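You operate a simulated robot arm through the tools that you are given. There is no shell and no other tool.

You are at the controls of a simulated robot arm. One attempt, no reset.

Task
Fit out the end tank on wheels: AIR cap, bent pipe, hose, both thumb screws.
Fine: cap pushed into the green collar, pipe twisted into the orange one, hose end on the grey spigot, screws tight.
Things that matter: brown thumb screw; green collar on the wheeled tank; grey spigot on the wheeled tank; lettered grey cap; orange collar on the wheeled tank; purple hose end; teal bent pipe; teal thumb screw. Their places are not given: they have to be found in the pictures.

The check looks at the end state, three seconds after you hand in, the way a careful person would. Anything else that was tipped, shoved, dropped, spilled or broken makes it a failure. A push-on lid holds only when it is set on centred and level and pressed home; a screw cap is set on level and turned clockwise until tight.

Robot
A 7-joint arm with a two-finger parallel gripper, fixed in place. Base frame: the origin is at the foot of the arm, x ahead of it, y to its left, z up; the work surface is at about z = 760. Readings come in mm, degrees, newtons and seconds.
Its first joint turns from -149.0 to 149.0 degrees. Payload 3.43 kg.
The tool frame sits at the grasp point between the pads (the TCP): z along the fingers, y along the line on which they close. The tips reach 30 mm beyond it. The gripper opens to 94 mm. The fingers are 28 mm wide and 10 mm thick; the gripper's body (50 by 96 mm) begins 55 mm behind the TCP.
Orientation is that of the tool frame in the base frame, as a unit quaternion [x, y, z, w]. With the fingers straight down and closing along the base's y, the tool's x points along the base's -x, its y along +y and its z along -z.

Tools
- The arm moves only by the tool apply_moves. Its argument "steps" is a list of rows, each an object of numbers (a shift or turn left out is 0, a gripper value left out holds the last): "tx", "ty", "tz": the shift along the tool's x, y, z in mm; "ax", "ay", "az": the turn, a rotation vector about the tool's x, y, z in degrees; "hand": the finger opening in mm, from 0 to 94. In form: [{"tx": .., "ty": .., "tz": .., "ax": .., "ay": .., "az": .., "hand": ..}, ...]. A call has 1 to 20 rows; each row is the pose to reach, as a shift and turn from the pose commanded when the call began, along the tool's axes at that moment. Rows are played at 5 a second. More than 50 mm and 8.6 degrees between two rows, or a gripper value outside its range, and nothing of the call is played. A pose out of reach is approached as far as the arm can. The call stops where the force on the tool passes 90 N (or 10 N more than at its start, if that is more) or the arm is blocked; 0.2 s more then pass. Each finger travels about 45 mm/s and halts on what it meets, pressing with about 35 N; the grip force reading is that of the motor and also rises with nothing between the fingers. The clock runs only during rows and for 0.2 s after the last one: add rows that repeat a pose to give the fingers time. The reply holds the time, the measured pose of the TCP, the force on the tool along the base axes, the opening and the grip force, in the units named above and with some noise, with the torque about the TCP (base axes, N m) and any sound that the robot's microphone picked up.
- Cameras (640 x 400 px; columns grow to the right, rows downward): "scene" is fixed at [224.1, 510.6, 1502]; the picture's right is [-0.08, -1.00, 0.00], its down [-0.83, 0.07, -0.55] and it looks along [0.55, -0.04, -0.84] (base axes); focal length 304 px, centre (320, 200). "wrist" rides on the gripper at [76, 14, -102] in the tool frame; the picture's right is [-0.18, 0.98, 0.00], its down [-0.75, -0.14, -0.64] and it looks along [-0.63, -0.12, 0.77] (tool axes); focal length 243 px, centre (320, 200).
- snapshot(camera): a new picture of that camera. It takes no simulated time.
- measure_at(camera, pixels): for up to 12 pixels [column, row] of the newest picture of that camera ("zoom" is the newest enlarged one), the place [x, y, z] in the base frame of the surface seen there, good to about 2 mm, but the place of the scene camera against the robot may be out by one fixed shift of up to 12 mm in any direction. It takes no simulated time.
- inspect(camera, box): a new picture of the part [left, top, right, bottom] of that camera's present view, enlarged. It takes no simulated time.
- close_job(): hands the job in; it is judged then, once.

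Unless the task says otherwise, let go and move clear before handing in.

The tools are called as a command line: name --argument value ..., lists and objects as JSON in quotes. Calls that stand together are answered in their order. apply_moves: Moves the arm, as the interface text tells. Its arguments: {"type":"object","properties":{"steps":{"type":"array","items":{"type":"object","properties":{"tx":{"type":"number"},"ty":{"type":"number"},"tz":{"type":"number"},"ax":{"type":"number"},"ay":{"type":"number"},"az":{"type":"number"},"hand":{"type":"number"}}}}},"required":["steps"]} The other tools are called the same way: snapshot (camera) takes a picture; measure_at (camera, pixels) gives the place of the surface under pixels of a picture; inspect (camera, box) takes an enlarged picture of a part of a camera's view; close_job () hands the job in.

At the start:

```text
time: 0.0
position: [636.5, 420.1, 1106.0]
ee_rot: [0.0, 1.0, -0.001, 0.0]
ft_force: [-1.1, -0.2, 0.0]
torque: [-0.02, -0.01, -0.02]
finger_gap: 94.0
grip_force: 0.0
```

scene: 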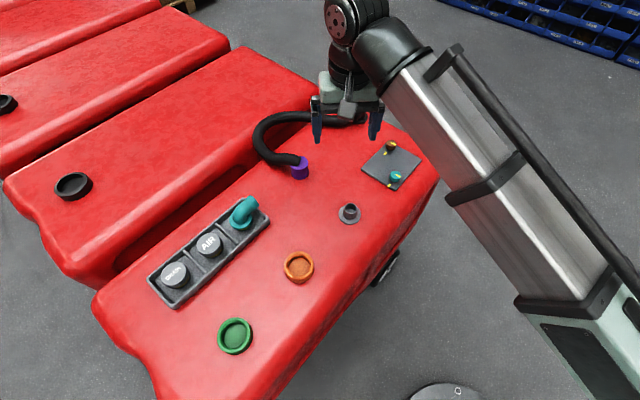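
wrist: 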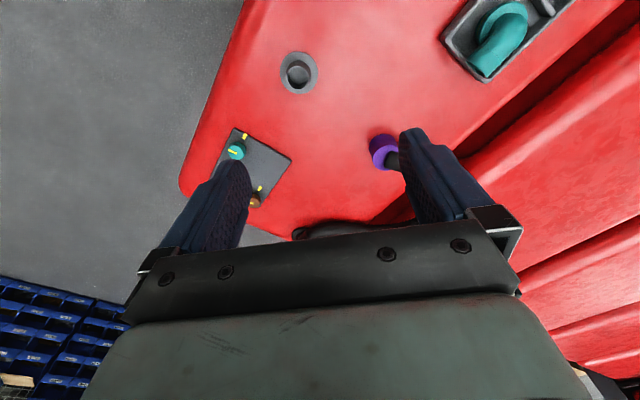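

The scene shows the wheeled tank with the green collar (235,335), orange collar (299,266), grey spigot (349,213), purple hose end (299,170), screws at (390,148) and (396,177), and a tray with caps and pipe. I'll zoom in on each.

inspect --camera "scene" --box '[140, 180, 300, 310]'

measure_at --camera "scene" --pixels '[[235, 335], [235, 320], [299, 266], [299, 252], [349, 213], [349, 206], [299, 170], [390, 148], [396, 177], [208, 243], [243, 212], [174, 275]]'

inspect --camera "scene" --box '[240, 100, 440, 230]'

inspect --camera "scene" --box '[200, 240, 340, 370]'

```text
3.08 times, centred on (220, 245) of scene
```

zoom: 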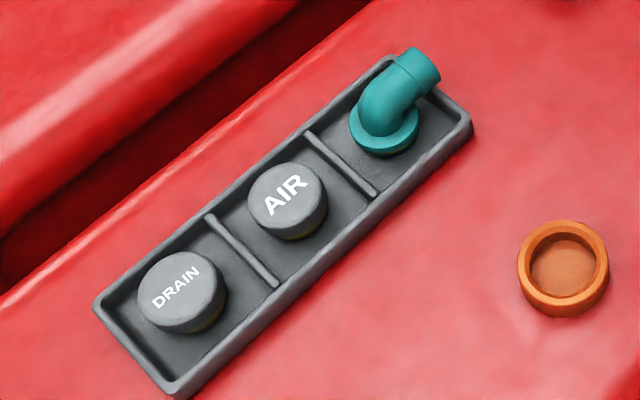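

```text
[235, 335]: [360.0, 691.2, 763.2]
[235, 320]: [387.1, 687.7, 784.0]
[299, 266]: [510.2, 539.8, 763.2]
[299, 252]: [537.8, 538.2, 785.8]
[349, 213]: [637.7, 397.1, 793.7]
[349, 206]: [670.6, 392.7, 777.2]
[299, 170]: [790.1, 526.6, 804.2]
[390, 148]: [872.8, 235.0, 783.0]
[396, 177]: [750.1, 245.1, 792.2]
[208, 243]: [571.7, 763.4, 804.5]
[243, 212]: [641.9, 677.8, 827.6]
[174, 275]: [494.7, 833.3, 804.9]
```

```text
3.08 times, centred on (340, 165) of scene
```

zoom: 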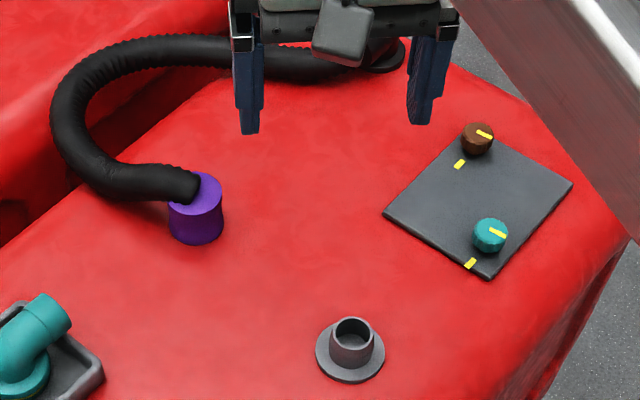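

```text
3.08 times, centred on (270, 305) of scene
```

zoom: 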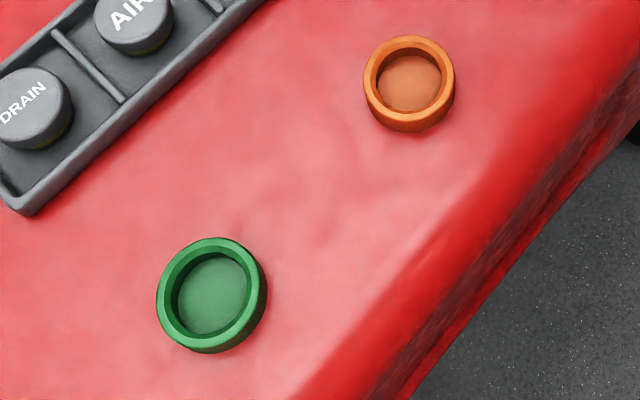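

I have rough places for everything; the wrist camera is the accurate one relative to the arm, so I'll measure what it sees now: teal screw (236,152), brown screw (254,202), spigot (298,72), hose end (384,152).

measure_at --camera "wrist" --pixels '[[236, 152], [254, 203], [298, 62], [298, 72], [384, 142], [378, 155], [230, 165], [501, 30], [244, 135], [260, 188], [215, 100], [350, 110]]'

inspect --camera "wrist" --box '[180, 100, 310, 220]'

inspect --camera "wrist" --box '[260, 30, 430, 190]'

inspect --camera "scene" --box '[350, 130, 440, 200]'

```text
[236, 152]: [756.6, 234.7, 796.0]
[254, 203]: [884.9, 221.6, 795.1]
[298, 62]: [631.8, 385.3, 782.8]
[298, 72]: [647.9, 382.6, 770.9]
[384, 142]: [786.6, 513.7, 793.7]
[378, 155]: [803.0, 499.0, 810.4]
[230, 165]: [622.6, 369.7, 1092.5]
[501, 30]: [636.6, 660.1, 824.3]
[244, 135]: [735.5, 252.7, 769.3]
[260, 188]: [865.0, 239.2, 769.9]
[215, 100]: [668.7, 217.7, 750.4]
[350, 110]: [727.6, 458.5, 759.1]
```

```text
3.33 times, centred on (245, 160) of wrist
```

zoom: 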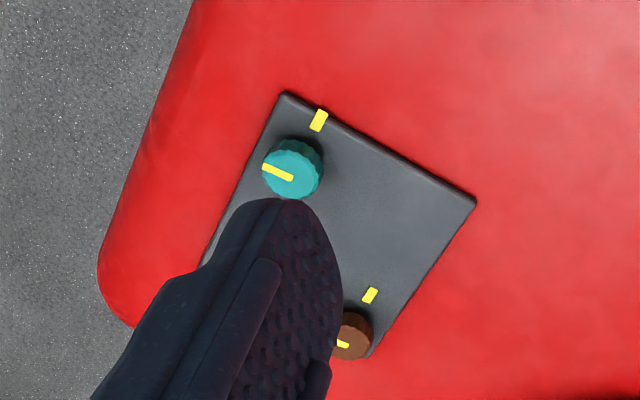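

```text
2.50 times, centred on (345, 110) of wrist
```

zoom: 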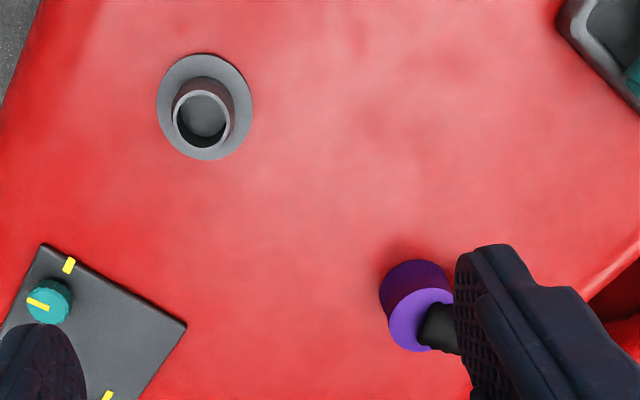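

```text
5.71 times, centred on (395, 165) of scene
```

zoom: 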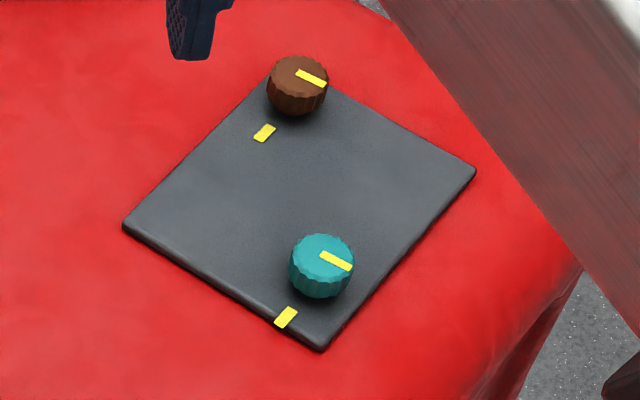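

The wrist camera puts the teal screw at about (757,235,796). Its pointer needs roughly a 90° clockwise turn to reach the plate's yellow mark. I'll move above it for a closer look.

apply_moves --steps '[{"tx": -20, "ty": -30, "tz": 30}, {"tx": -40, "ty": -60, "tz": 60}, {"tx": -60, "ty": -90, "tz": 90}, {"tx": -80, "ty": -120, "tz": 120}, {"tx": -100, "ty": -155, "tz": 150}, {"tx": -120, "ty": -185, "tz": 180}, {"tx": -120, "ty": -185, "tz": 206}, {"tx": -120, "ty": -185, "tz": 206}]'

snapshot --camera "wrist"

snapshot --camera "scene"

```text
refused: row 5 steps farther than a row can; nothing moved
```

```text
taken
```

wrist: 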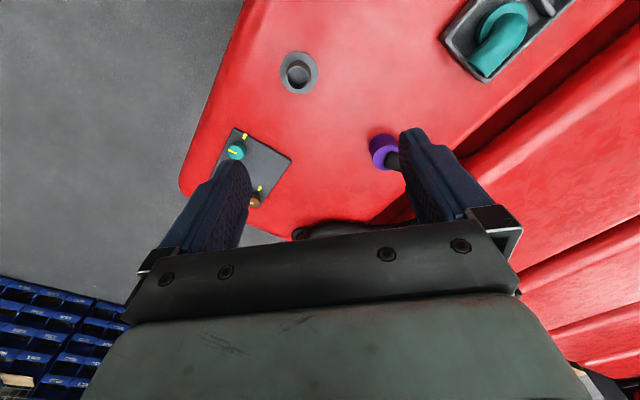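

```text
taken
```

scene: 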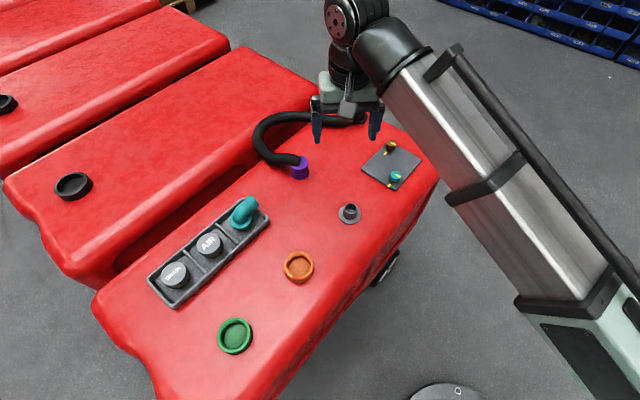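

The call was refused because one row was just over 50 mm; nothing moved. I'll resend it with smaller steps.

apply_moves --steps '[{"tx": -18, "ty": -27, "tz": 30}, {"tx": -36, "ty": -54, "tz": 60}, {"tx": -54, "ty": -81, "tz": 90}, {"tx": -72, "ty": -108, "tz": 120}, {"tx": -90, "ty": -135, "tz": 150}, {"tx": -108, "ty": -162, "tz": 180}, {"tx": -120, "ty": -185, "tz": 206}, {"tx": -120, "ty": -185, "tz": 206}]'

snapshot --camera "wrist"

snapshot --camera "scene"

```text
time: 1.8
position: [755.1, 235.9, 901.0]
ee_rot: [-0.001, 1.0, -0.001, 0.0]
ft_force: [-0.8, 0.0, 0.3]
torque: [0.03, 0.01, -0.01]
finger_gap: 94.3
grip_force: 0.0
```

```text
taken
```

wrist: 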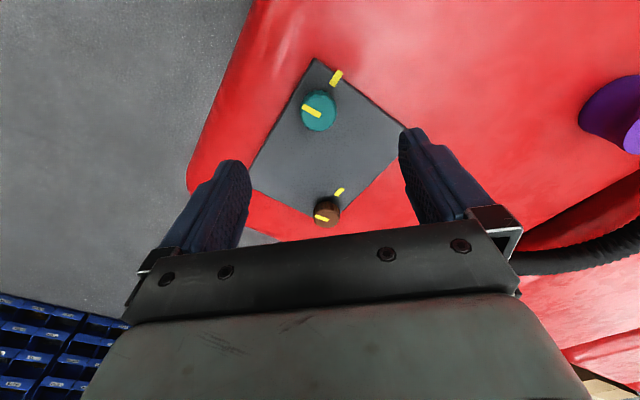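

```text
taken
```

scene: 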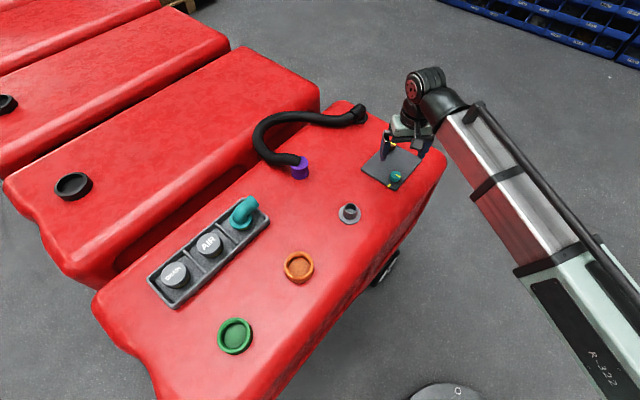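

inspect --camera "wrist" --box '[240, 50, 410, 240]'

measure_at --camera "wrist" --pixels '[[319, 103], [306, 108], [320, 112], [318, 120], [331, 112], [319, 94], [328, 214], [318, 217], [334, 82], [339, 72], [336, 196], [342, 188]]'

```text
2.11 times, centred on (325, 145) of wrist
```

zoom: 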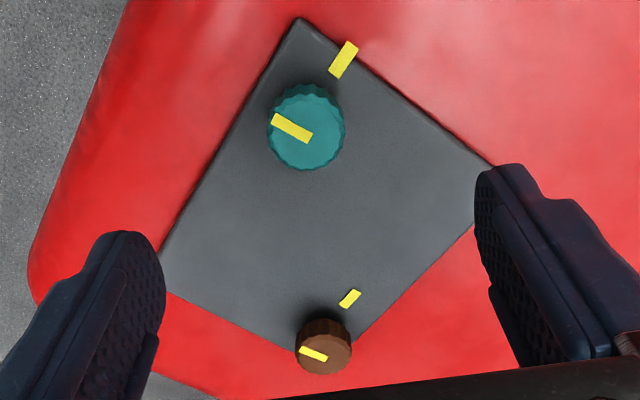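

```text
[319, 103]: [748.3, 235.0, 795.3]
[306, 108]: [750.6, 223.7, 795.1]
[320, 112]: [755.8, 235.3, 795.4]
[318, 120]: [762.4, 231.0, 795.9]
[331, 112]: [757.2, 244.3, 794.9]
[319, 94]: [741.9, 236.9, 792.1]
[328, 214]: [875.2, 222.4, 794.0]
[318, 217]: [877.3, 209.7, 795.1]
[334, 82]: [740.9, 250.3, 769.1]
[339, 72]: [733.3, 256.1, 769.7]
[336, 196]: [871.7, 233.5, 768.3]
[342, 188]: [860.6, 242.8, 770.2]
```

The teal knob is about 31 mm across with its centre at (754,234). Its pointer runs at about -124° and the plate mark is at about 135°, so the turn is about 100° clockwise. I'll pre-rotate the gripper -50°, centre it and go partway down.

apply_moves --steps '[{"tx": 2.4, "ty": -1.4, "az": -8, "hand": 60}, {"tx": 2.4, "ty": -1.4, "az": -16, "hand": 60}, {"tx": 2.4, "ty": -1.4, "az": -24, "hand": 60}, {"tx": 2.4, "ty": -1.4, "az": -32, "hand": 60}, {"tx": 2.4, "ty": -1.4, "az": -40, "hand": 60}, {"tx": 2.4, "ty": -1.4, "az": -48, "hand": 60}, {"tx": 2.4, "ty": -1.4, "tz": 30, "az": -52, "hand": 60}, {"tx": 2.4, "ty": -1.4, "tz": 50, "az": -52, "hand": 60}, {"tx": 2.4, "ty": -1.4, "tz": 50, "az": -52, "hand": 60}]'

snapshot --camera "wrist"

```text
time: 3.8
position: [754.0, 235.1, 850.1]
ee_rot: [-0.439, 0.899, 0.0, 0.0]
ft_force: [0.6, -1.0, 0.1]
torque: [0.01, 0.03, 0.02]
finger_gap: 60.0
grip_force: 0.0
```

```text
taken
```

wrist: 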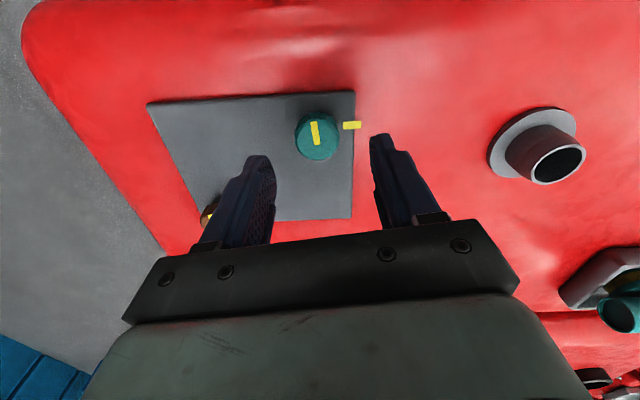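

inspect --camera "wrist" --box '[270, 90, 380, 180]'

measure_at --camera "wrist" --pixels '[[317, 137], [310, 137], [330, 140], [316, 125], [319, 150], [300, 138], [336, 138]]'

```text
4.44 times, centred on (325, 135) of wrist
```

zoom: 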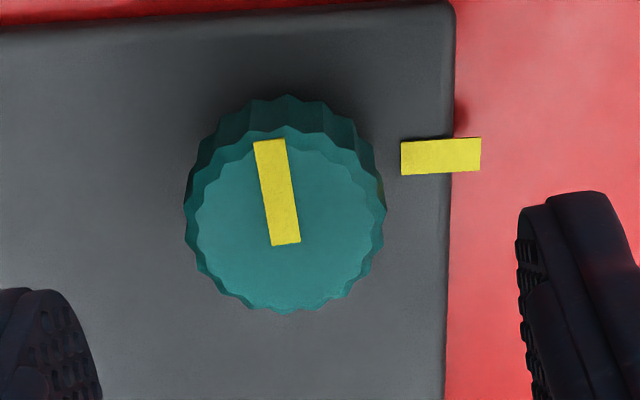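

```text
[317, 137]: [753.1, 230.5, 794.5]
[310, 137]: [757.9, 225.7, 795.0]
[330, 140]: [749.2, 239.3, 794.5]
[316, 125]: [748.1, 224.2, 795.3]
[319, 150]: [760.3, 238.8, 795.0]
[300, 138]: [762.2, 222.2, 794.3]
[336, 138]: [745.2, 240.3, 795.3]
```

The knob face centre sits at about (317.6,140) against an expected (320,141), so I'll shift about 1.5 mm along -y of the tool. Then I'll descend to z≈804 and close.

apply_moves --steps '[{"tx": 0.5, "ty": -1.5, "tz": 20, "hand": 60}, {"tx": 0.5, "ty": -1.5, "tz": 40, "hand": 55}, {"tx": 0.5, "ty": -1.5, "tz": 46, "hand": 50}, {"tx": 0.5, "ty": -1.5, "tz": 46, "hand": 40}, {"tx": 0.5, "ty": -1.5, "tz": 46, "hand": 32}, {"tx": 0.5, "ty": -1.5, "tz": 46, "hand": 26}, {"tx": 0.5, "ty": -1.5, "tz": 46, "hand": 22}, {"tx": 0.5, "ty": -1.5, "tz": 46, "hand": 22}]'

snapshot --camera "wrist"

```text
time: 5.6
position: [755.7, 232.4, 803.9]
ee_rot: [-0.438, 0.899, -0.001, 0.001]
ft_force: [5.6, -5.5, -0.4]
torque: [-0.07, -0.05, -0.01]
finger_gap: 30.8
grip_force: 45.3
```

```text
taken
```

wrist: 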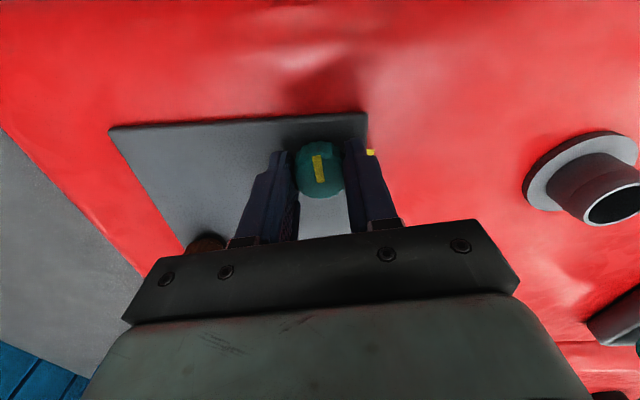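

The knob is gripped at a 30.8 mm opening with little side force. I'll turn it 64° clockwise and watch the torque.

apply_moves --steps '[{"az": 8}, {"az": 16}, {"az": 24}, {"az": 32}, {"az": 40}, {"az": 48}, {"az": 56}, {"az": 64}, {"az": 64}]'

snapshot --camera "wrist"

```text
time: 7.6
position: [755.6, 233.3, 803.8]
ee_rot: [0.104, 0.995, 0.002, -0.001]
ft_force: [-0.7, 12.1, -25.4]
torque: [0.16, -0.16, 0.06]
finger_gap: 31.1
grip_force: 44.8
```

```text
taken
```

wrist: 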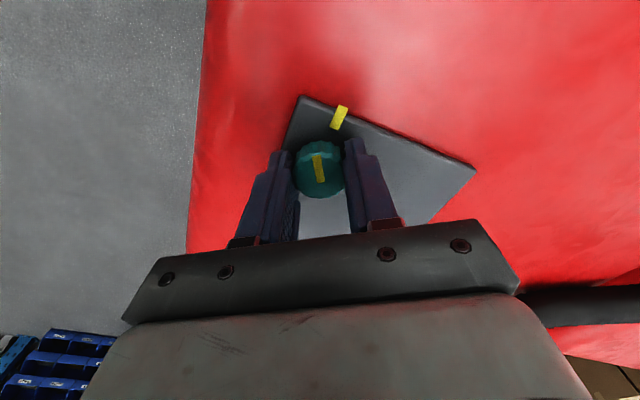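

The pointer has turned with the knob, and the screw is pulling the tool down (-25 N). I'll follow it down slightly and continue 32° more.

apply_moves --steps '[{"tz": 0.6, "az": 6}, {"tz": 0.8, "az": 12}, {"tz": 1.0, "az": 18}, {"tz": 1.2, "az": 24}, {"tz": 1.4, "az": 30}, {"tz": 1.4, "az": 30}]'

inspect --camera "wrist" --box '[260, 80, 400, 220]'

```text
time: 9.0
position: [755.0, 235.1, 803.5]
ee_rot: [0.358, 0.934, 0.002, -0.001]
ft_force: [0.6, 24.7, -14.5]
torque: [0.08, -0.34, 0.02]
finger_gap: 30.9
grip_force: 45.1
```

```text
2.86 times, centred on (330, 150) of wrist
```

zoom: 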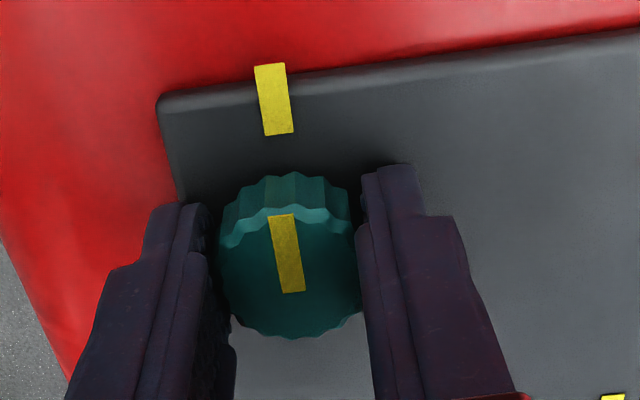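

The pointer and the plate mark look nearly in line. I'll release and back off to check the alignment from above.

apply_moves --steps '[{"hand": 40}, {"hand": 55}, {"tz": -10, "hand": 60}, {"tz": -40, "hand": 60}, {"tz": -70, "hand": 60}, {"tz": -70, "hand": 60}]'

snapshot --camera "wrist"

inspect --camera "wrist" --box '[250, 60, 390, 160]'

inspect --camera "scene" --box '[350, 130, 440, 200]'

```text
time: 10.4
position: [755.1, 233.9, 874.5]
ee_rot: [0.358, 0.934, 0.0, 0.001]
ft_force: [0.7, 1.0, 0.0]
torque: [0.02, 0.0, 0.01]
finger_gap: 60.1
grip_force: 0.0
```

```text
taken
```

wrist: 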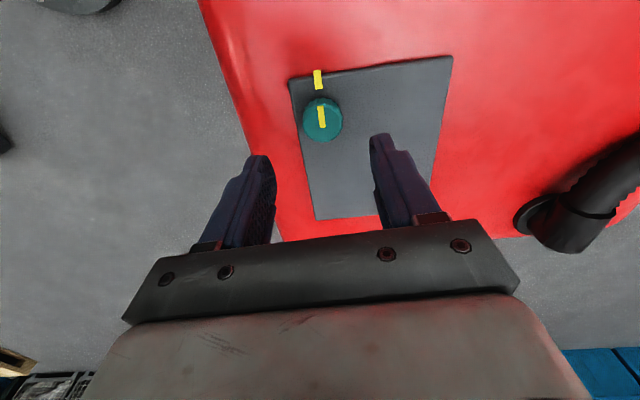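

```text
4.00 times, centred on (320, 110) of wrist
```

zoom: 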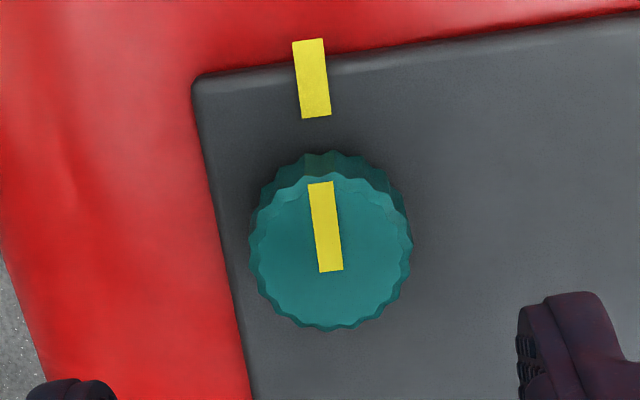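

```text
5.71 times, centred on (395, 165) of scene
```

zoom: 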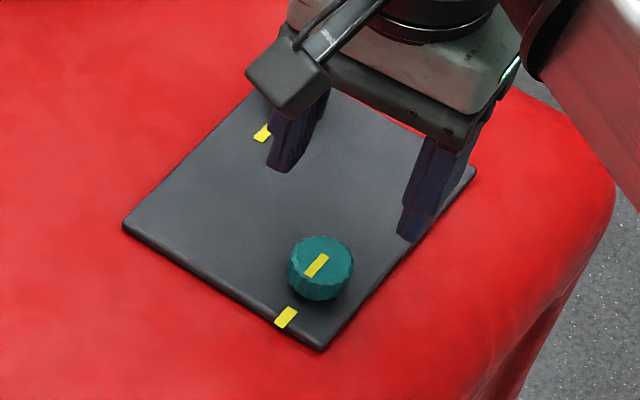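

The pointer is now parallel with the plate mark. I'll measure the knob's actual centre, then regrip and try a few degrees more to see whether it's against its stop.

measure_at --camera "wrist" --pixels '[[322.7, 122.7], [304, 122], [341, 122], [322, 106], [322, 140], [318, 72], [319, 86], [322, 112]]'

```text
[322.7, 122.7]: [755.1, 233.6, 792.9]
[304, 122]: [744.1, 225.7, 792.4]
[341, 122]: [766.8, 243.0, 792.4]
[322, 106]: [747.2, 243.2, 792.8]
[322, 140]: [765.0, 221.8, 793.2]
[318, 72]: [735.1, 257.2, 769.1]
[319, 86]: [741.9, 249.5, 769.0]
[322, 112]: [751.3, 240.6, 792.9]
```

apply_moves --steps '[{"tx": 0.7, "ty": 0.7, "tz": 40, "hand": 60}, {"tx": 0.7, "ty": 0.7, "tz": 69, "hand": 55}, {"tx": 0.7, "ty": 0.7, "tz": 69, "hand": 40}, {"tx": 0.7, "ty": 0.7, "tz": 69, "hand": 30}, {"tx": 0.7, "ty": 0.7, "tz": 69, "hand": 22}, {"tx": 0.7, "ty": 0.7, "tz": 69, "hand": 22}]'

apply_moves --steps '[{"az": 2}, {"az": 4}, {"az": 6}, {"az": 6}]'

inspect --camera "wrist" --box '[260, 80, 400, 220]'

```text
time: 11.8
position: [755.0, 233.8, 805.2]
ee_rot: [0.358, 0.934, 0.0, 0.0]
ft_force: [-1.0, -1.4, -2.0]
torque: [-0.02, -0.01, 0.04]
finger_gap: 30.8
grip_force: 45.4
```

```text
time: 12.8
position: [754.4, 234.9, 804.6]
ee_rot: [0.407, 0.913, 0.002, 0.0]
ft_force: [3.6, 6.0, 3.6]
torque: [0.11, -0.04, 0.4]
finger_gap: 31.0
grip_force: 45.0
```

```text
2.86 times, centred on (330, 150) of wrist
```

zoom: 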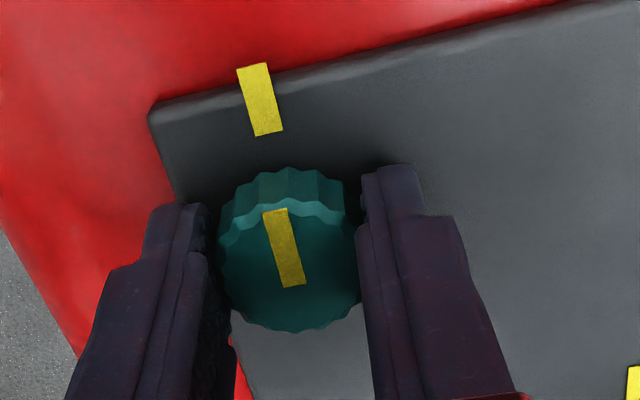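

The torque rose to 0.4 N·m and the fingers slipped round the knob, so the teal screw is against its stop and tight. I'll release and go over the brown screw at about (875,222), turning the gripper back.

apply_moves --steps '[{"hand": 45}, {"hand": 60}, {"tz": -35, "hand": 60}, {"tz": -70, "hand": 60}, {"tx": -20, "ty": 18, "tz": -70, "az": -8}, {"tx": -40, "ty": 36, "tz": -70, "az": -16}, {"tx": -60, "ty": 54, "tz": -70, "az": -24}, {"tx": -80, "ty": 72, "tz": -70, "az": -32}, {"tx": -88.9, "ty": 80.8, "tz": -70, "az": -40}, {"tx": -88.9, "ty": 80.8, "tz": -70, "az": -48}, {"tx": -88.9, "ty": 80.8, "tz": -70, "az": -56}, {"tx": -88.9, "ty": 80.8, "tz": -70, "az": -64}, {"tx": -88.9, "ty": 80.8, "tz": -70, "az": -72}, {"tx": -88.9, "ty": 80.8, "tz": -70, "az": -80}, {"tx": -88.9, "ty": 80.8, "tz": -70, "az": -88}, {"tx": -88.9, "ty": 80.8, "tz": -70, "az": -96}, {"tx": -88.9, "ty": 80.8, "tz": -70, "az": -100}, {"tx": -88.9, "ty": 80.8, "tz": -70, "az": -100}]'

snapshot --camera "wrist"

inspect --camera "wrist" --box '[250, 60, 390, 160]'

inspect --camera "scene" --box '[350, 130, 440, 200]'

```text
time: 16.6
position: [874.5, 221.6, 874.1]
ee_rot: [-0.44, 0.898, 0.0, 0.0]
ft_force: [0.1, 0.4, -1.4]
torque: [0.01, 0.02, 0.01]
finger_gap: 59.9
grip_force: 0.0
```

```text
taken
```

wrist: 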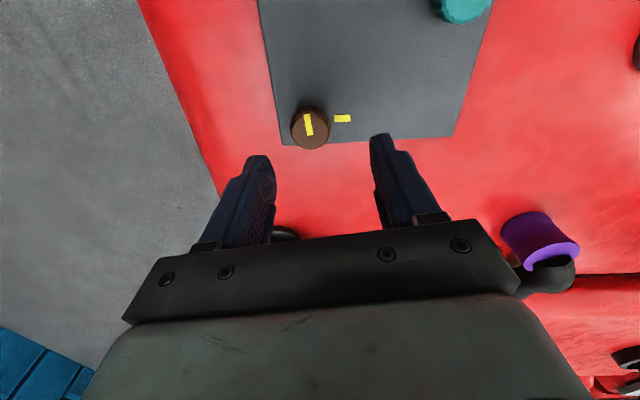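

```text
4.00 times, centred on (320, 110) of wrist
```

zoom: 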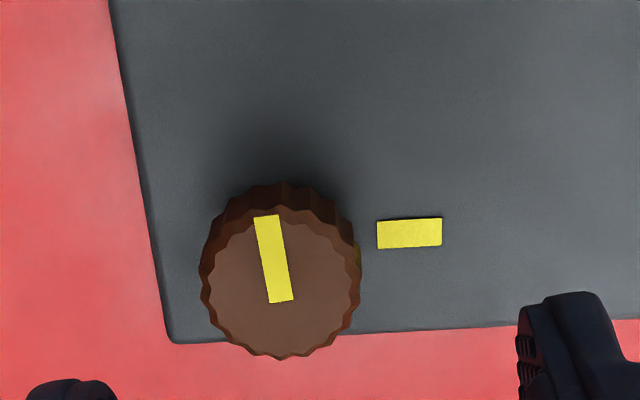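

```text
5.71 times, centred on (395, 165) of scene
```

zoom: 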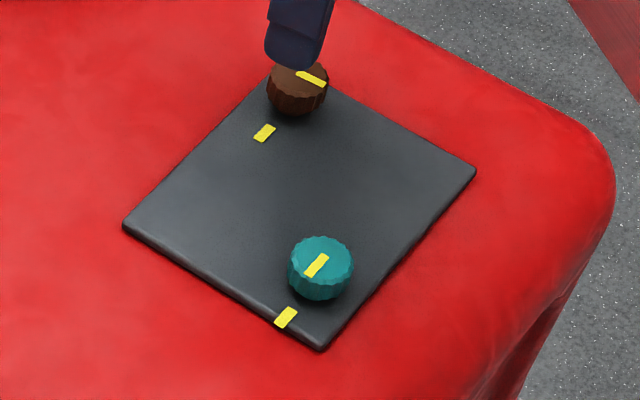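

measure_at --camera "wrist" --pixels '[[310.2, 130], [292, 130], [328, 130], [310, 114], [311, 147], [300, 120], [322, 140]]'

```text
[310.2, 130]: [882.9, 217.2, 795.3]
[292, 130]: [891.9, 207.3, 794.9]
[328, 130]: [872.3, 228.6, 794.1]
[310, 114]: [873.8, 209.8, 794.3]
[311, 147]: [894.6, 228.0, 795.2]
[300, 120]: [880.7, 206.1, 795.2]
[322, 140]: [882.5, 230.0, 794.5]
```

The brown knob's centre is at about (882.6,218.4). I'll shift there, descend to z≈804, and grip.

apply_moves --steps '[{"tx": -2.4, "ty": -8.1, "hand": 60}, {"tx": -2.4, "ty": -8.1, "tz": 35, "hand": 60}, {"tx": -2.4, "ty": -8.1, "tz": 60, "hand": 60}, {"tx": -2.4, "ty": -8.1, "tz": 70, "hand": 52}, {"tx": -2.4, "ty": -8.1, "tz": 70, "hand": 42}, {"tx": -2.4, "ty": -8.1, "tz": 70, "hand": 32}, {"tx": -2.4, "ty": -8.1, "tz": 70, "hand": 24}, {"tx": -2.4, "ty": -8.1, "tz": 70, "hand": 22}, {"tx": -2.4, "ty": -8.1, "tz": 70, "hand": 22}]'

snapshot --camera "wrist"

```text
time: 18.6
position: [882.8, 218.2, 804.1]
ee_rot: [-0.438, 0.899, -0.001, 0.001]
ft_force: [11.4, -9.4, 0.0]
torque: [-0.12, -0.19, -0.04]
finger_gap: 30.8
grip_force: 44.8
```

```text
taken
```

wrist: 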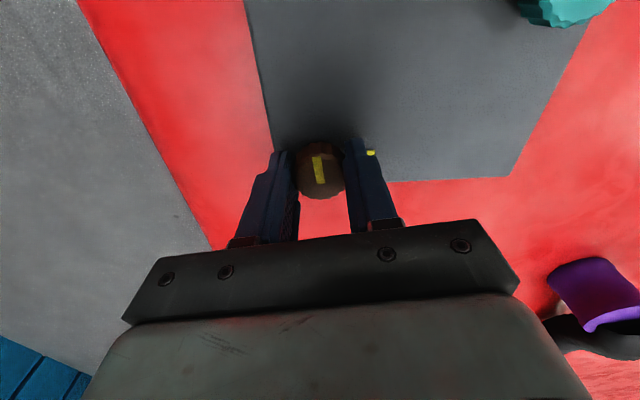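

It's gripped. I'll turn it clockwise about 96°, following the thread down by about 2 mm.

apply_moves --steps '[{"ty": -0.6, "tz": 0.2, "az": 8}, {"ty": -0.6, "tz": 0.4, "az": 16}, {"ty": -0.6, "tz": 0.5, "az": 24}, {"ty": -0.6, "tz": 0.7, "az": 32}, {"ty": -0.6, "tz": 0.9, "az": 40}, {"ty": -0.6, "tz": 1.1, "az": 48}, {"ty": -0.6, "tz": 1.2, "az": 56}, {"ty": -0.6, "tz": 1.4, "az": 64}, {"ty": -0.6, "tz": 1.6, "az": 72}, {"ty": -0.6, "tz": 1.8, "az": 80}, {"ty": -0.6, "tz": 2.0, "az": 88}, {"ty": -0.6, "tz": 2.0, "az": 88}]'

inspect --camera "wrist" --box '[260, 80, 400, 220]'

```text
time: 21.2
position: [882.5, 221.0, 802.7]
ee_rot: [0.309, 0.951, 0.002, -0.002]
ft_force: [-6.8, 26.2, -3.3]
torque: [-0.02, -0.19, 0.02]
finger_gap: 31.0
grip_force: 44.9
```

```text
2.86 times, centred on (330, 150) of wrist
```

zoom: 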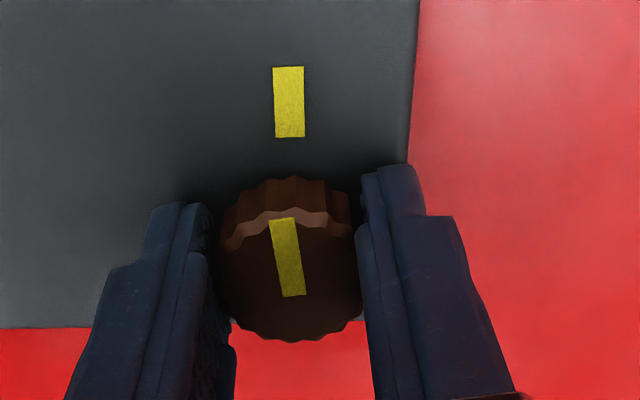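

About 5–8° remain. The knob is pushing the tool to +y, so I'll ease the position about 1.5 mm that way and continue to the stop.

apply_moves --steps '[{"tx": 0.6, "ty": 0.6, "az": 3}, {"tx": 1.1, "ty": 1.1, "az": 6}, {"tx": 1.1, "ty": 1.1, "az": 9}, {"tx": 1.1, "ty": 1.1, "az": 12}, {"tx": 1.1, "ty": 1.1, "az": 14}, {"tx": 1.1, "ty": 1.1, "az": 14}]'

inspect --camera "wrist" --box '[260, 80, 400, 220]'

```text
time: 22.6
position: [884.2, 219.2, 802.3]
ee_rot: [0.422, 0.907, 0.0, 0.0]
ft_force: [7.7, 9.8, -6.6]
torque: [0.27, 0.0, 0.32]
finger_gap: 30.7
grip_force: 45.4
```

```text
2.86 times, centred on (330, 150) of wrist
```

zoom: 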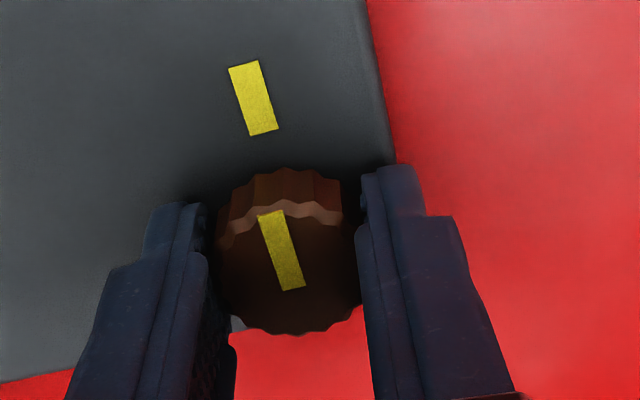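

The torque is 0.32 N·m and the grip slipped with the pointer in line, so the brown screw is tight. I'll release, rise and verify.

apply_moves --steps '[{"hand": 45}, {"hand": 60}, {"tz": -35, "hand": 60}, {"tz": -75, "hand": 60}, {"tz": -115, "hand": 80}, {"tz": -150, "hand": 94}, {"tz": -150, "hand": 94}]'

snapshot --camera "wrist"

inspect --camera "wrist" --box '[240, 0, 420, 130]'

```text
time: 24.2
position: [880.9, 220.9, 952.7]
ee_rot: [0.423, 0.906, -0.001, 0.0]
ft_force: [-0.3, 0.7, 0.3]
torque: [0.0, -0.03, -0.01]
finger_gap: 93.9
grip_force: 0.0
```

```text
taken
```

wrist: 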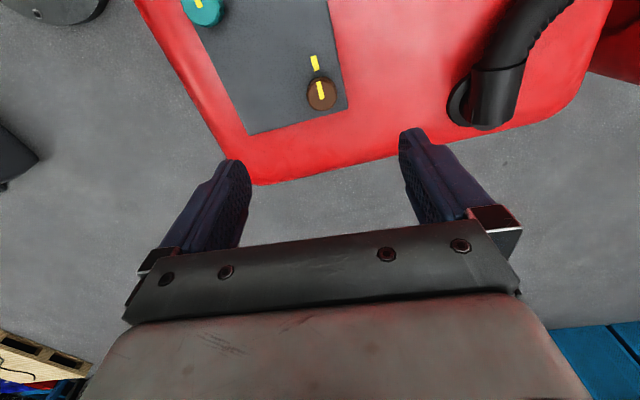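

```text
3.08 times, centred on (330, 65) of wrist
```

zoom: 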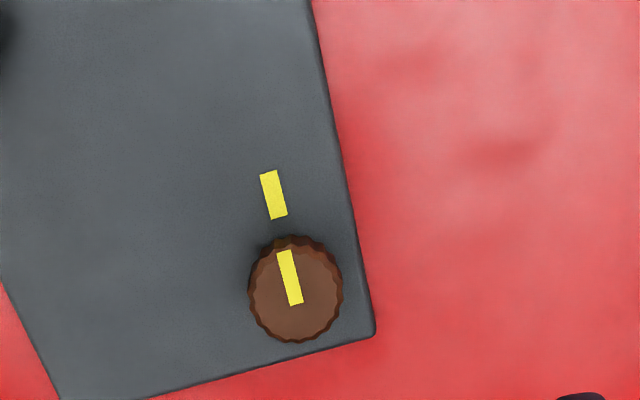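

Both screws line up with their marks. Next I'll travel at z≈952 to above the tray's AIR cap, rotating the gripper -93° on the way.

apply_moves --steps '[{"tx": 43.3, "ty": 7.3, "az": -6.6}, {"tx": 86.7, "ty": 14.5, "az": -13.3}, {"tx": 130, "ty": 21.8, "az": -20}, {"tx": 173.3, "ty": 29.1, "az": -26.6}, {"tx": 216.6, "ty": 36.4, "az": -33.3}, {"tx": 260, "ty": 43.6, "az": -39.9}, {"tx": 303.3, "ty": 50.9, "az": -46.6}, {"tx": 346.6, "ty": 58.2, "az": -53.2}, {"tx": 390, "ty": 65.4, "az": -59.9}, {"tx": 433.3, "ty": 72.7, "az": -66.5}, {"tx": 476.6, "ty": 80, "az": -73.2}, {"tx": 520, "ty": 87.3, "az": -79.8}, {"tx": 563.3, "ty": 94.5, "az": -86.5}, {"tx": 606.6, "ty": 101.8, "az": -93}, {"tx": 606.6, "ty": 101.8, "az": -93}]'

snapshot --camera "wrist"

snapshot --camera "scene"

```text
time: 27.4
position: [568.9, 747.9, 952.8]
ee_rot: [-0.367, 0.93, 0.0, 0.0]
ft_force: [0.5, -0.8, 0.0]
torque: [0.0, 0.0, -0.02]
finger_gap: 94.0
grip_force: 0.2
```

```text
taken
```

wrist: 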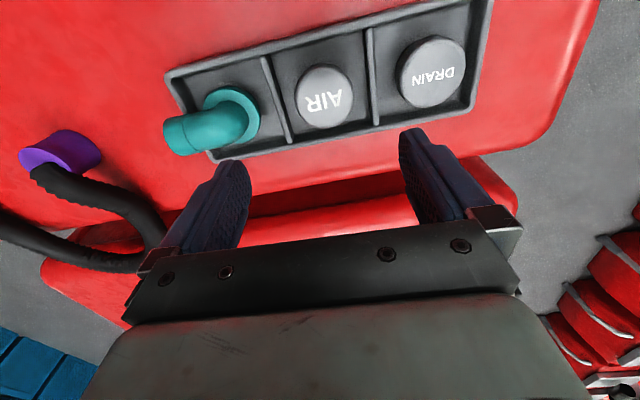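

```text
taken
```

scene: 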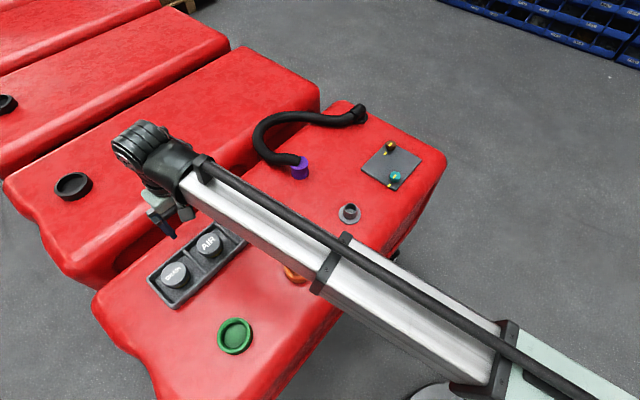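

inspect --camera "wrist" --box '[240, 30, 400, 150]'

measure_at --camera "wrist" --pixels '[[325, 97], [295, 95], [353, 93], [325, 66], [325, 126], [281, 110], [371, 90], [288, 140], [330, 138], [360, 60], [290, 75], [272, 80]]'

```text
3.33 times, centred on (320, 90) of wrist
```

zoom: 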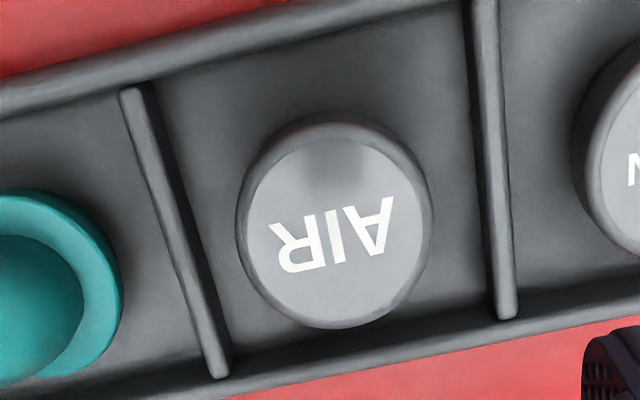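

```text
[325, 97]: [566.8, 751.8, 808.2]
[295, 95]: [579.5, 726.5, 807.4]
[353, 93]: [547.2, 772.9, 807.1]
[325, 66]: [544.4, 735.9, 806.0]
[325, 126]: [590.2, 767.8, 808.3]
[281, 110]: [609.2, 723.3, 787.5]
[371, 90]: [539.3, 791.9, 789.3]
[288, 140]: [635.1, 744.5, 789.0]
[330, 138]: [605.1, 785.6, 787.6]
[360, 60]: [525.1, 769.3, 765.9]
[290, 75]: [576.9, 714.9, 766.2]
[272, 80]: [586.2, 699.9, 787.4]
```

The AIR cap's top is at z≈808, 56.6 mm across, with its centre at about (565.5,751). The dividers top out at about 788, so I'll keep the fingertips above them. I'll centre and descend halfway first.

apply_moves --steps '[{"tx": 1.2, "ty": 4.5, "tz": 30, "hand": 80}, {"tx": 1.2, "ty": 4.5, "tz": 70, "hand": 76}, {"tx": 1.2, "ty": 4.5, "tz": 75, "hand": 76}, {"tx": 1.2, "ty": 4.5, "tz": 75, "hand": 76}]'

snapshot --camera "wrist"

inspect --camera "wrist" --box '[240, 60, 400, 180]'

```text
time: 28.4
position: [566.3, 750.6, 879.7]
ee_rot: [-0.367, 0.93, 0.001, 0.0]
ft_force: [1.0, -0.7, 0.2]
torque: [0.02, 0.02, 0.02]
finger_gap: 76.0
grip_force: 0.1
```

```text
taken
```

wrist: 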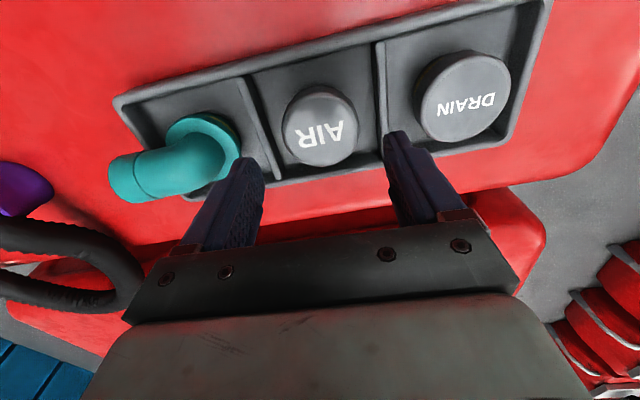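

```text
3.33 times, centred on (320, 120) of wrist
```

zoom: 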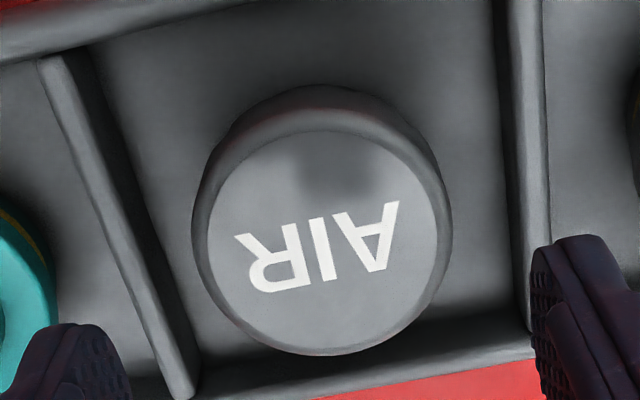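

The cap face centre is at about (320.6,132.6), nearly dead on. I'll descend to z≈823 and close on the cap.

apply_moves --steps '[{"tx": -1.2, "ty": 0.4, "tz": 30, "hand": 76}, {"tx": -1.2, "ty": 0.4, "tz": 50, "hand": 76}, {"tx": -1.2, "ty": 0.4, "tz": 56, "hand": 76}, {"tx": -1.2, "ty": 0.4, "tz": 56, "hand": 66}, {"tx": -1.2, "ty": 0.4, "tz": 56, "hand": 58}, {"tx": -1.2, "ty": 0.4, "tz": 56, "hand": 50}, {"tx": -1.2, "ty": 0.4, "tz": 56, "hand": 46}, {"tx": -1.2, "ty": 0.4, "tz": 56, "hand": 46}]'

snapshot --camera "wrist"

```text
time: 30.2
position: [567.6, 753.4, 821.5]
ee_rot: [-0.367, 0.93, 0.001, 0.0]
ft_force: [-0.5, -0.7, 0.4]
torque: [-0.01, 0.0, 0.02]
finger_gap: 57.6
grip_force: 34.8
```

```text
taken
```

wrist: 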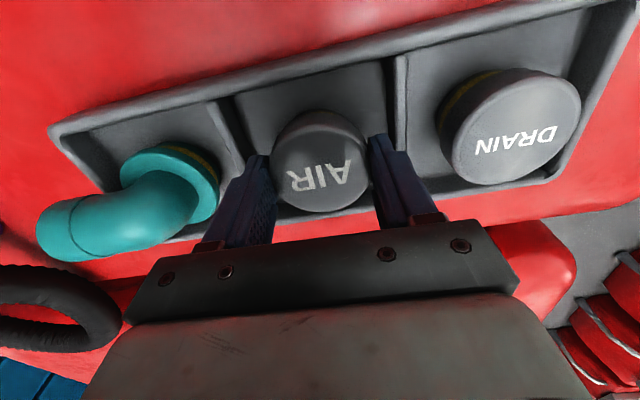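

The cap is gripped at 57.6 mm. I'll lift it straight up 110 mm and check that it's held.

apply_moves --steps '[{"tz": -10}, {"tz": -30}, {"tz": -60}, {"tz": -90}, {"tz": -120}, {"tz": -120}]'

snapshot --camera "wrist"

snapshot --camera "scene"

```text
time: 31.6
position: [566.9, 753.7, 942.4]
ee_rot: [-0.367, 0.93, 0.0, 0.0]
ft_force: [0.4, -0.3, -0.7]
torque: [0.02, 0.0, 0.0]
finger_gap: 57.8
grip_force: 34.7
```

```text
taken
```

wrist: 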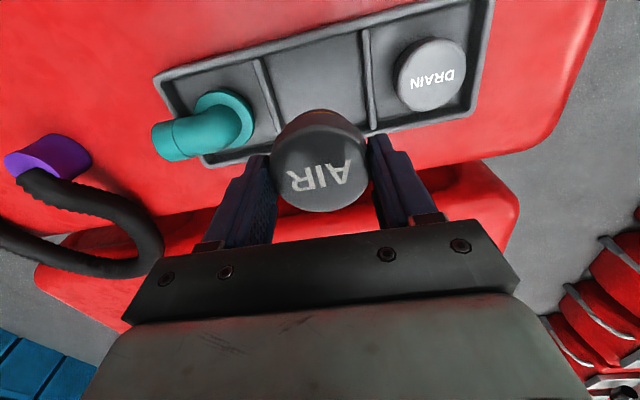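

```text
taken
```

scene: 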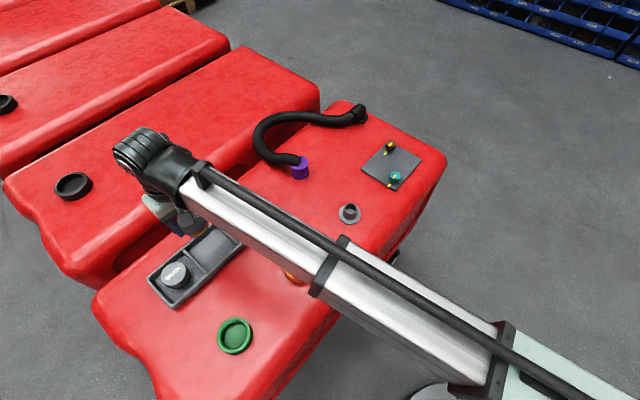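

The cap is held level. I'll carry it at this height to above the green collar, estimated at (357,680).

apply_moves --steps '[{"tx": 34, "ty": 15, "tz": -5}, {"tx": 67, "ty": 30, "tz": -10}, {"tx": 101, "ty": 45, "tz": -15}, {"tx": 135, "ty": 60, "tz": -20}, {"tx": 168, "ty": 75, "tz": -25}, {"tx": 202, "ty": 90, "tz": -30}, {"tx": 202, "ty": 90, "tz": -30}]'

snapshot --camera "wrist"

snapshot --camera "scene"

```text
time: 33.2
position: [357.4, 679.9, 971.5]
ee_rot: [-0.368, 0.93, 0.0, 0.0]
ft_force: [0.2, -0.5, -0.1]
torque: [-0.02, -0.02, 0.0]
finger_gap: 57.7
grip_force: 35.4
```

```text
taken
```

wrist: 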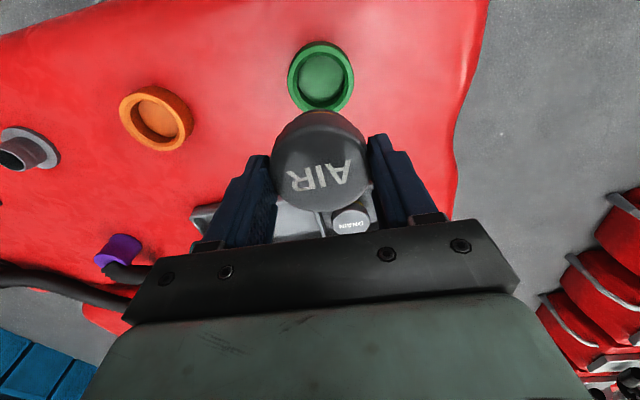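

```text
taken
```

scene: 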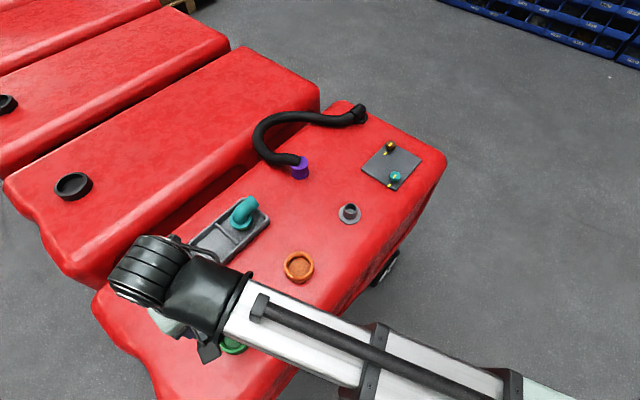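

inspect --camera "wrist" --box '[260, 30, 380, 120]'

measure_at --camera "wrist" --pixels '[[290, 76], [351, 76], [320, 43], [320, 80], [298, 60], [343, 60], [318, 108], [319, 190], [280, 170], [360, 170], [320, 135]]'

inspect --camera "wrist" --box '[240, 90, 400, 230]'

```text
4.44 times, centred on (320, 75) of wrist
```

zoom: 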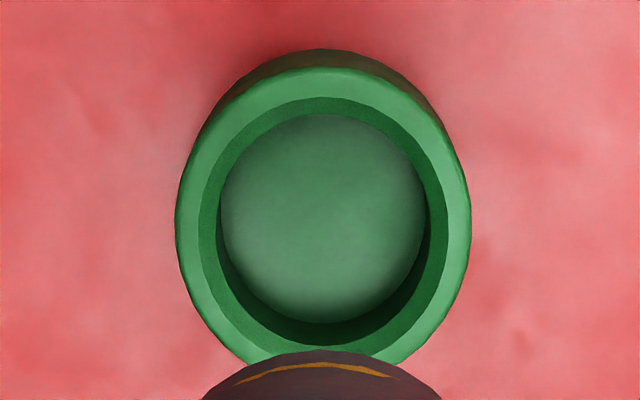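

```text
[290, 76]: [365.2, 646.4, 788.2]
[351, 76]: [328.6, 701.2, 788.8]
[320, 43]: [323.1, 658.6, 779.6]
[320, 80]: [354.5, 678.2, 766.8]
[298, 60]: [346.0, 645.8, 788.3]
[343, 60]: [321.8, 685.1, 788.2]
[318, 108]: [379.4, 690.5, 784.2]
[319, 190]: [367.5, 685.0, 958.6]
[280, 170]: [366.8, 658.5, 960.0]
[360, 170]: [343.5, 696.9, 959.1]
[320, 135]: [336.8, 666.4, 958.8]
```

```text
2.86 times, centred on (320, 160) of wrist
```

zoom: 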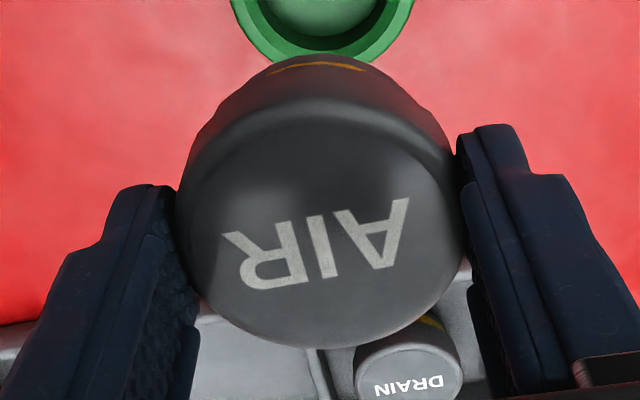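

The collar rim is at z≈788 with its centre at about (349,676), and the floor is at 767. The held cap is centred on the TCP. I'll shift over and come down to about 26 mm above the rim to recheck.

apply_moves --steps '[{"tx": 9.3, "ty": 2.7}, {"tx": 9.3, "ty": 2.7, "tz": 35}, {"tx": 9.3, "ty": 2.7, "tz": 70}, {"tx": 9.3, "ty": 2.7, "tz": 100}, {"tx": 9.3, "ty": 2.7, "tz": 100}]'

snapshot --camera "wrist"

inspect --camera "wrist" --box '[240, 60, 400, 180]'

inspect --camera "scene" --box '[180, 290, 300, 380]'

```text
time: 34.4
position: [349.6, 676.3, 871.0]
ee_rot: [-0.367, 0.93, 0.0, -0.001]
ft_force: [-0.3, 0.6, 0.0]
torque: [-0.03, -0.02, -0.02]
finger_gap: 57.7
grip_force: 35.4
```

```text
taken
```

wrist: 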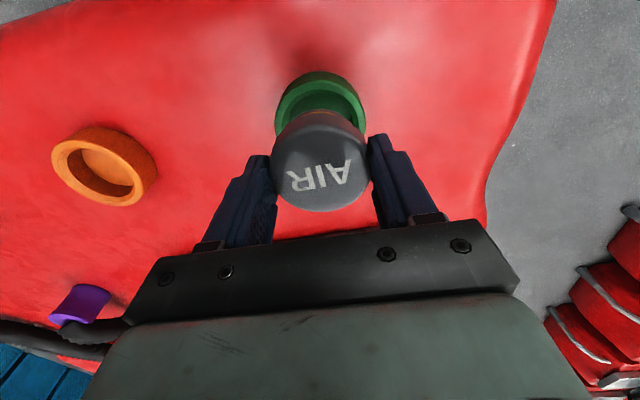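

```text
3.33 times, centred on (320, 120) of wrist
```

zoom: 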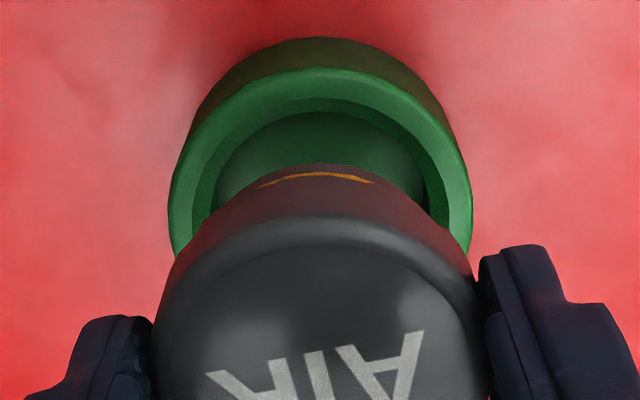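

```text
4.44 times, centred on (240, 335) of scene
```

zoom: 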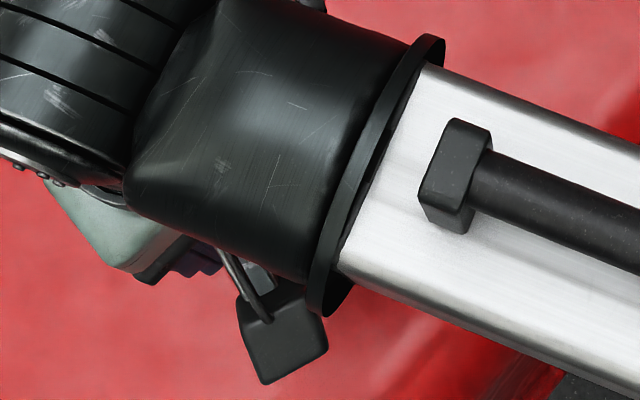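

measure_at --camera "zoom" --pixels '[[320, 200]]'

measure_at --camera "wrist" --pixels '[[320, 82], [321, 84], [277, 120], [363, 120], [281, 105], [359, 105], [295, 90], [345, 90], [278, 130], [362, 130], [320, 100], [320, 105]]'

```text
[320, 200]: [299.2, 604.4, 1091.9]
```

```text
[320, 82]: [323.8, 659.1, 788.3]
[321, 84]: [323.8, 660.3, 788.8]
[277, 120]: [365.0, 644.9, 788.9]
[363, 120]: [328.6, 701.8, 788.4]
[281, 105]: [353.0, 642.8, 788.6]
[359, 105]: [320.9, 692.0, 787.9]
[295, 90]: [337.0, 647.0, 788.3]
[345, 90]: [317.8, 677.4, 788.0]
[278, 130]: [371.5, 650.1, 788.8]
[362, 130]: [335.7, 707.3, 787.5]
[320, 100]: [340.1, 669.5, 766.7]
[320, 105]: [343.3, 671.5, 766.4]
```

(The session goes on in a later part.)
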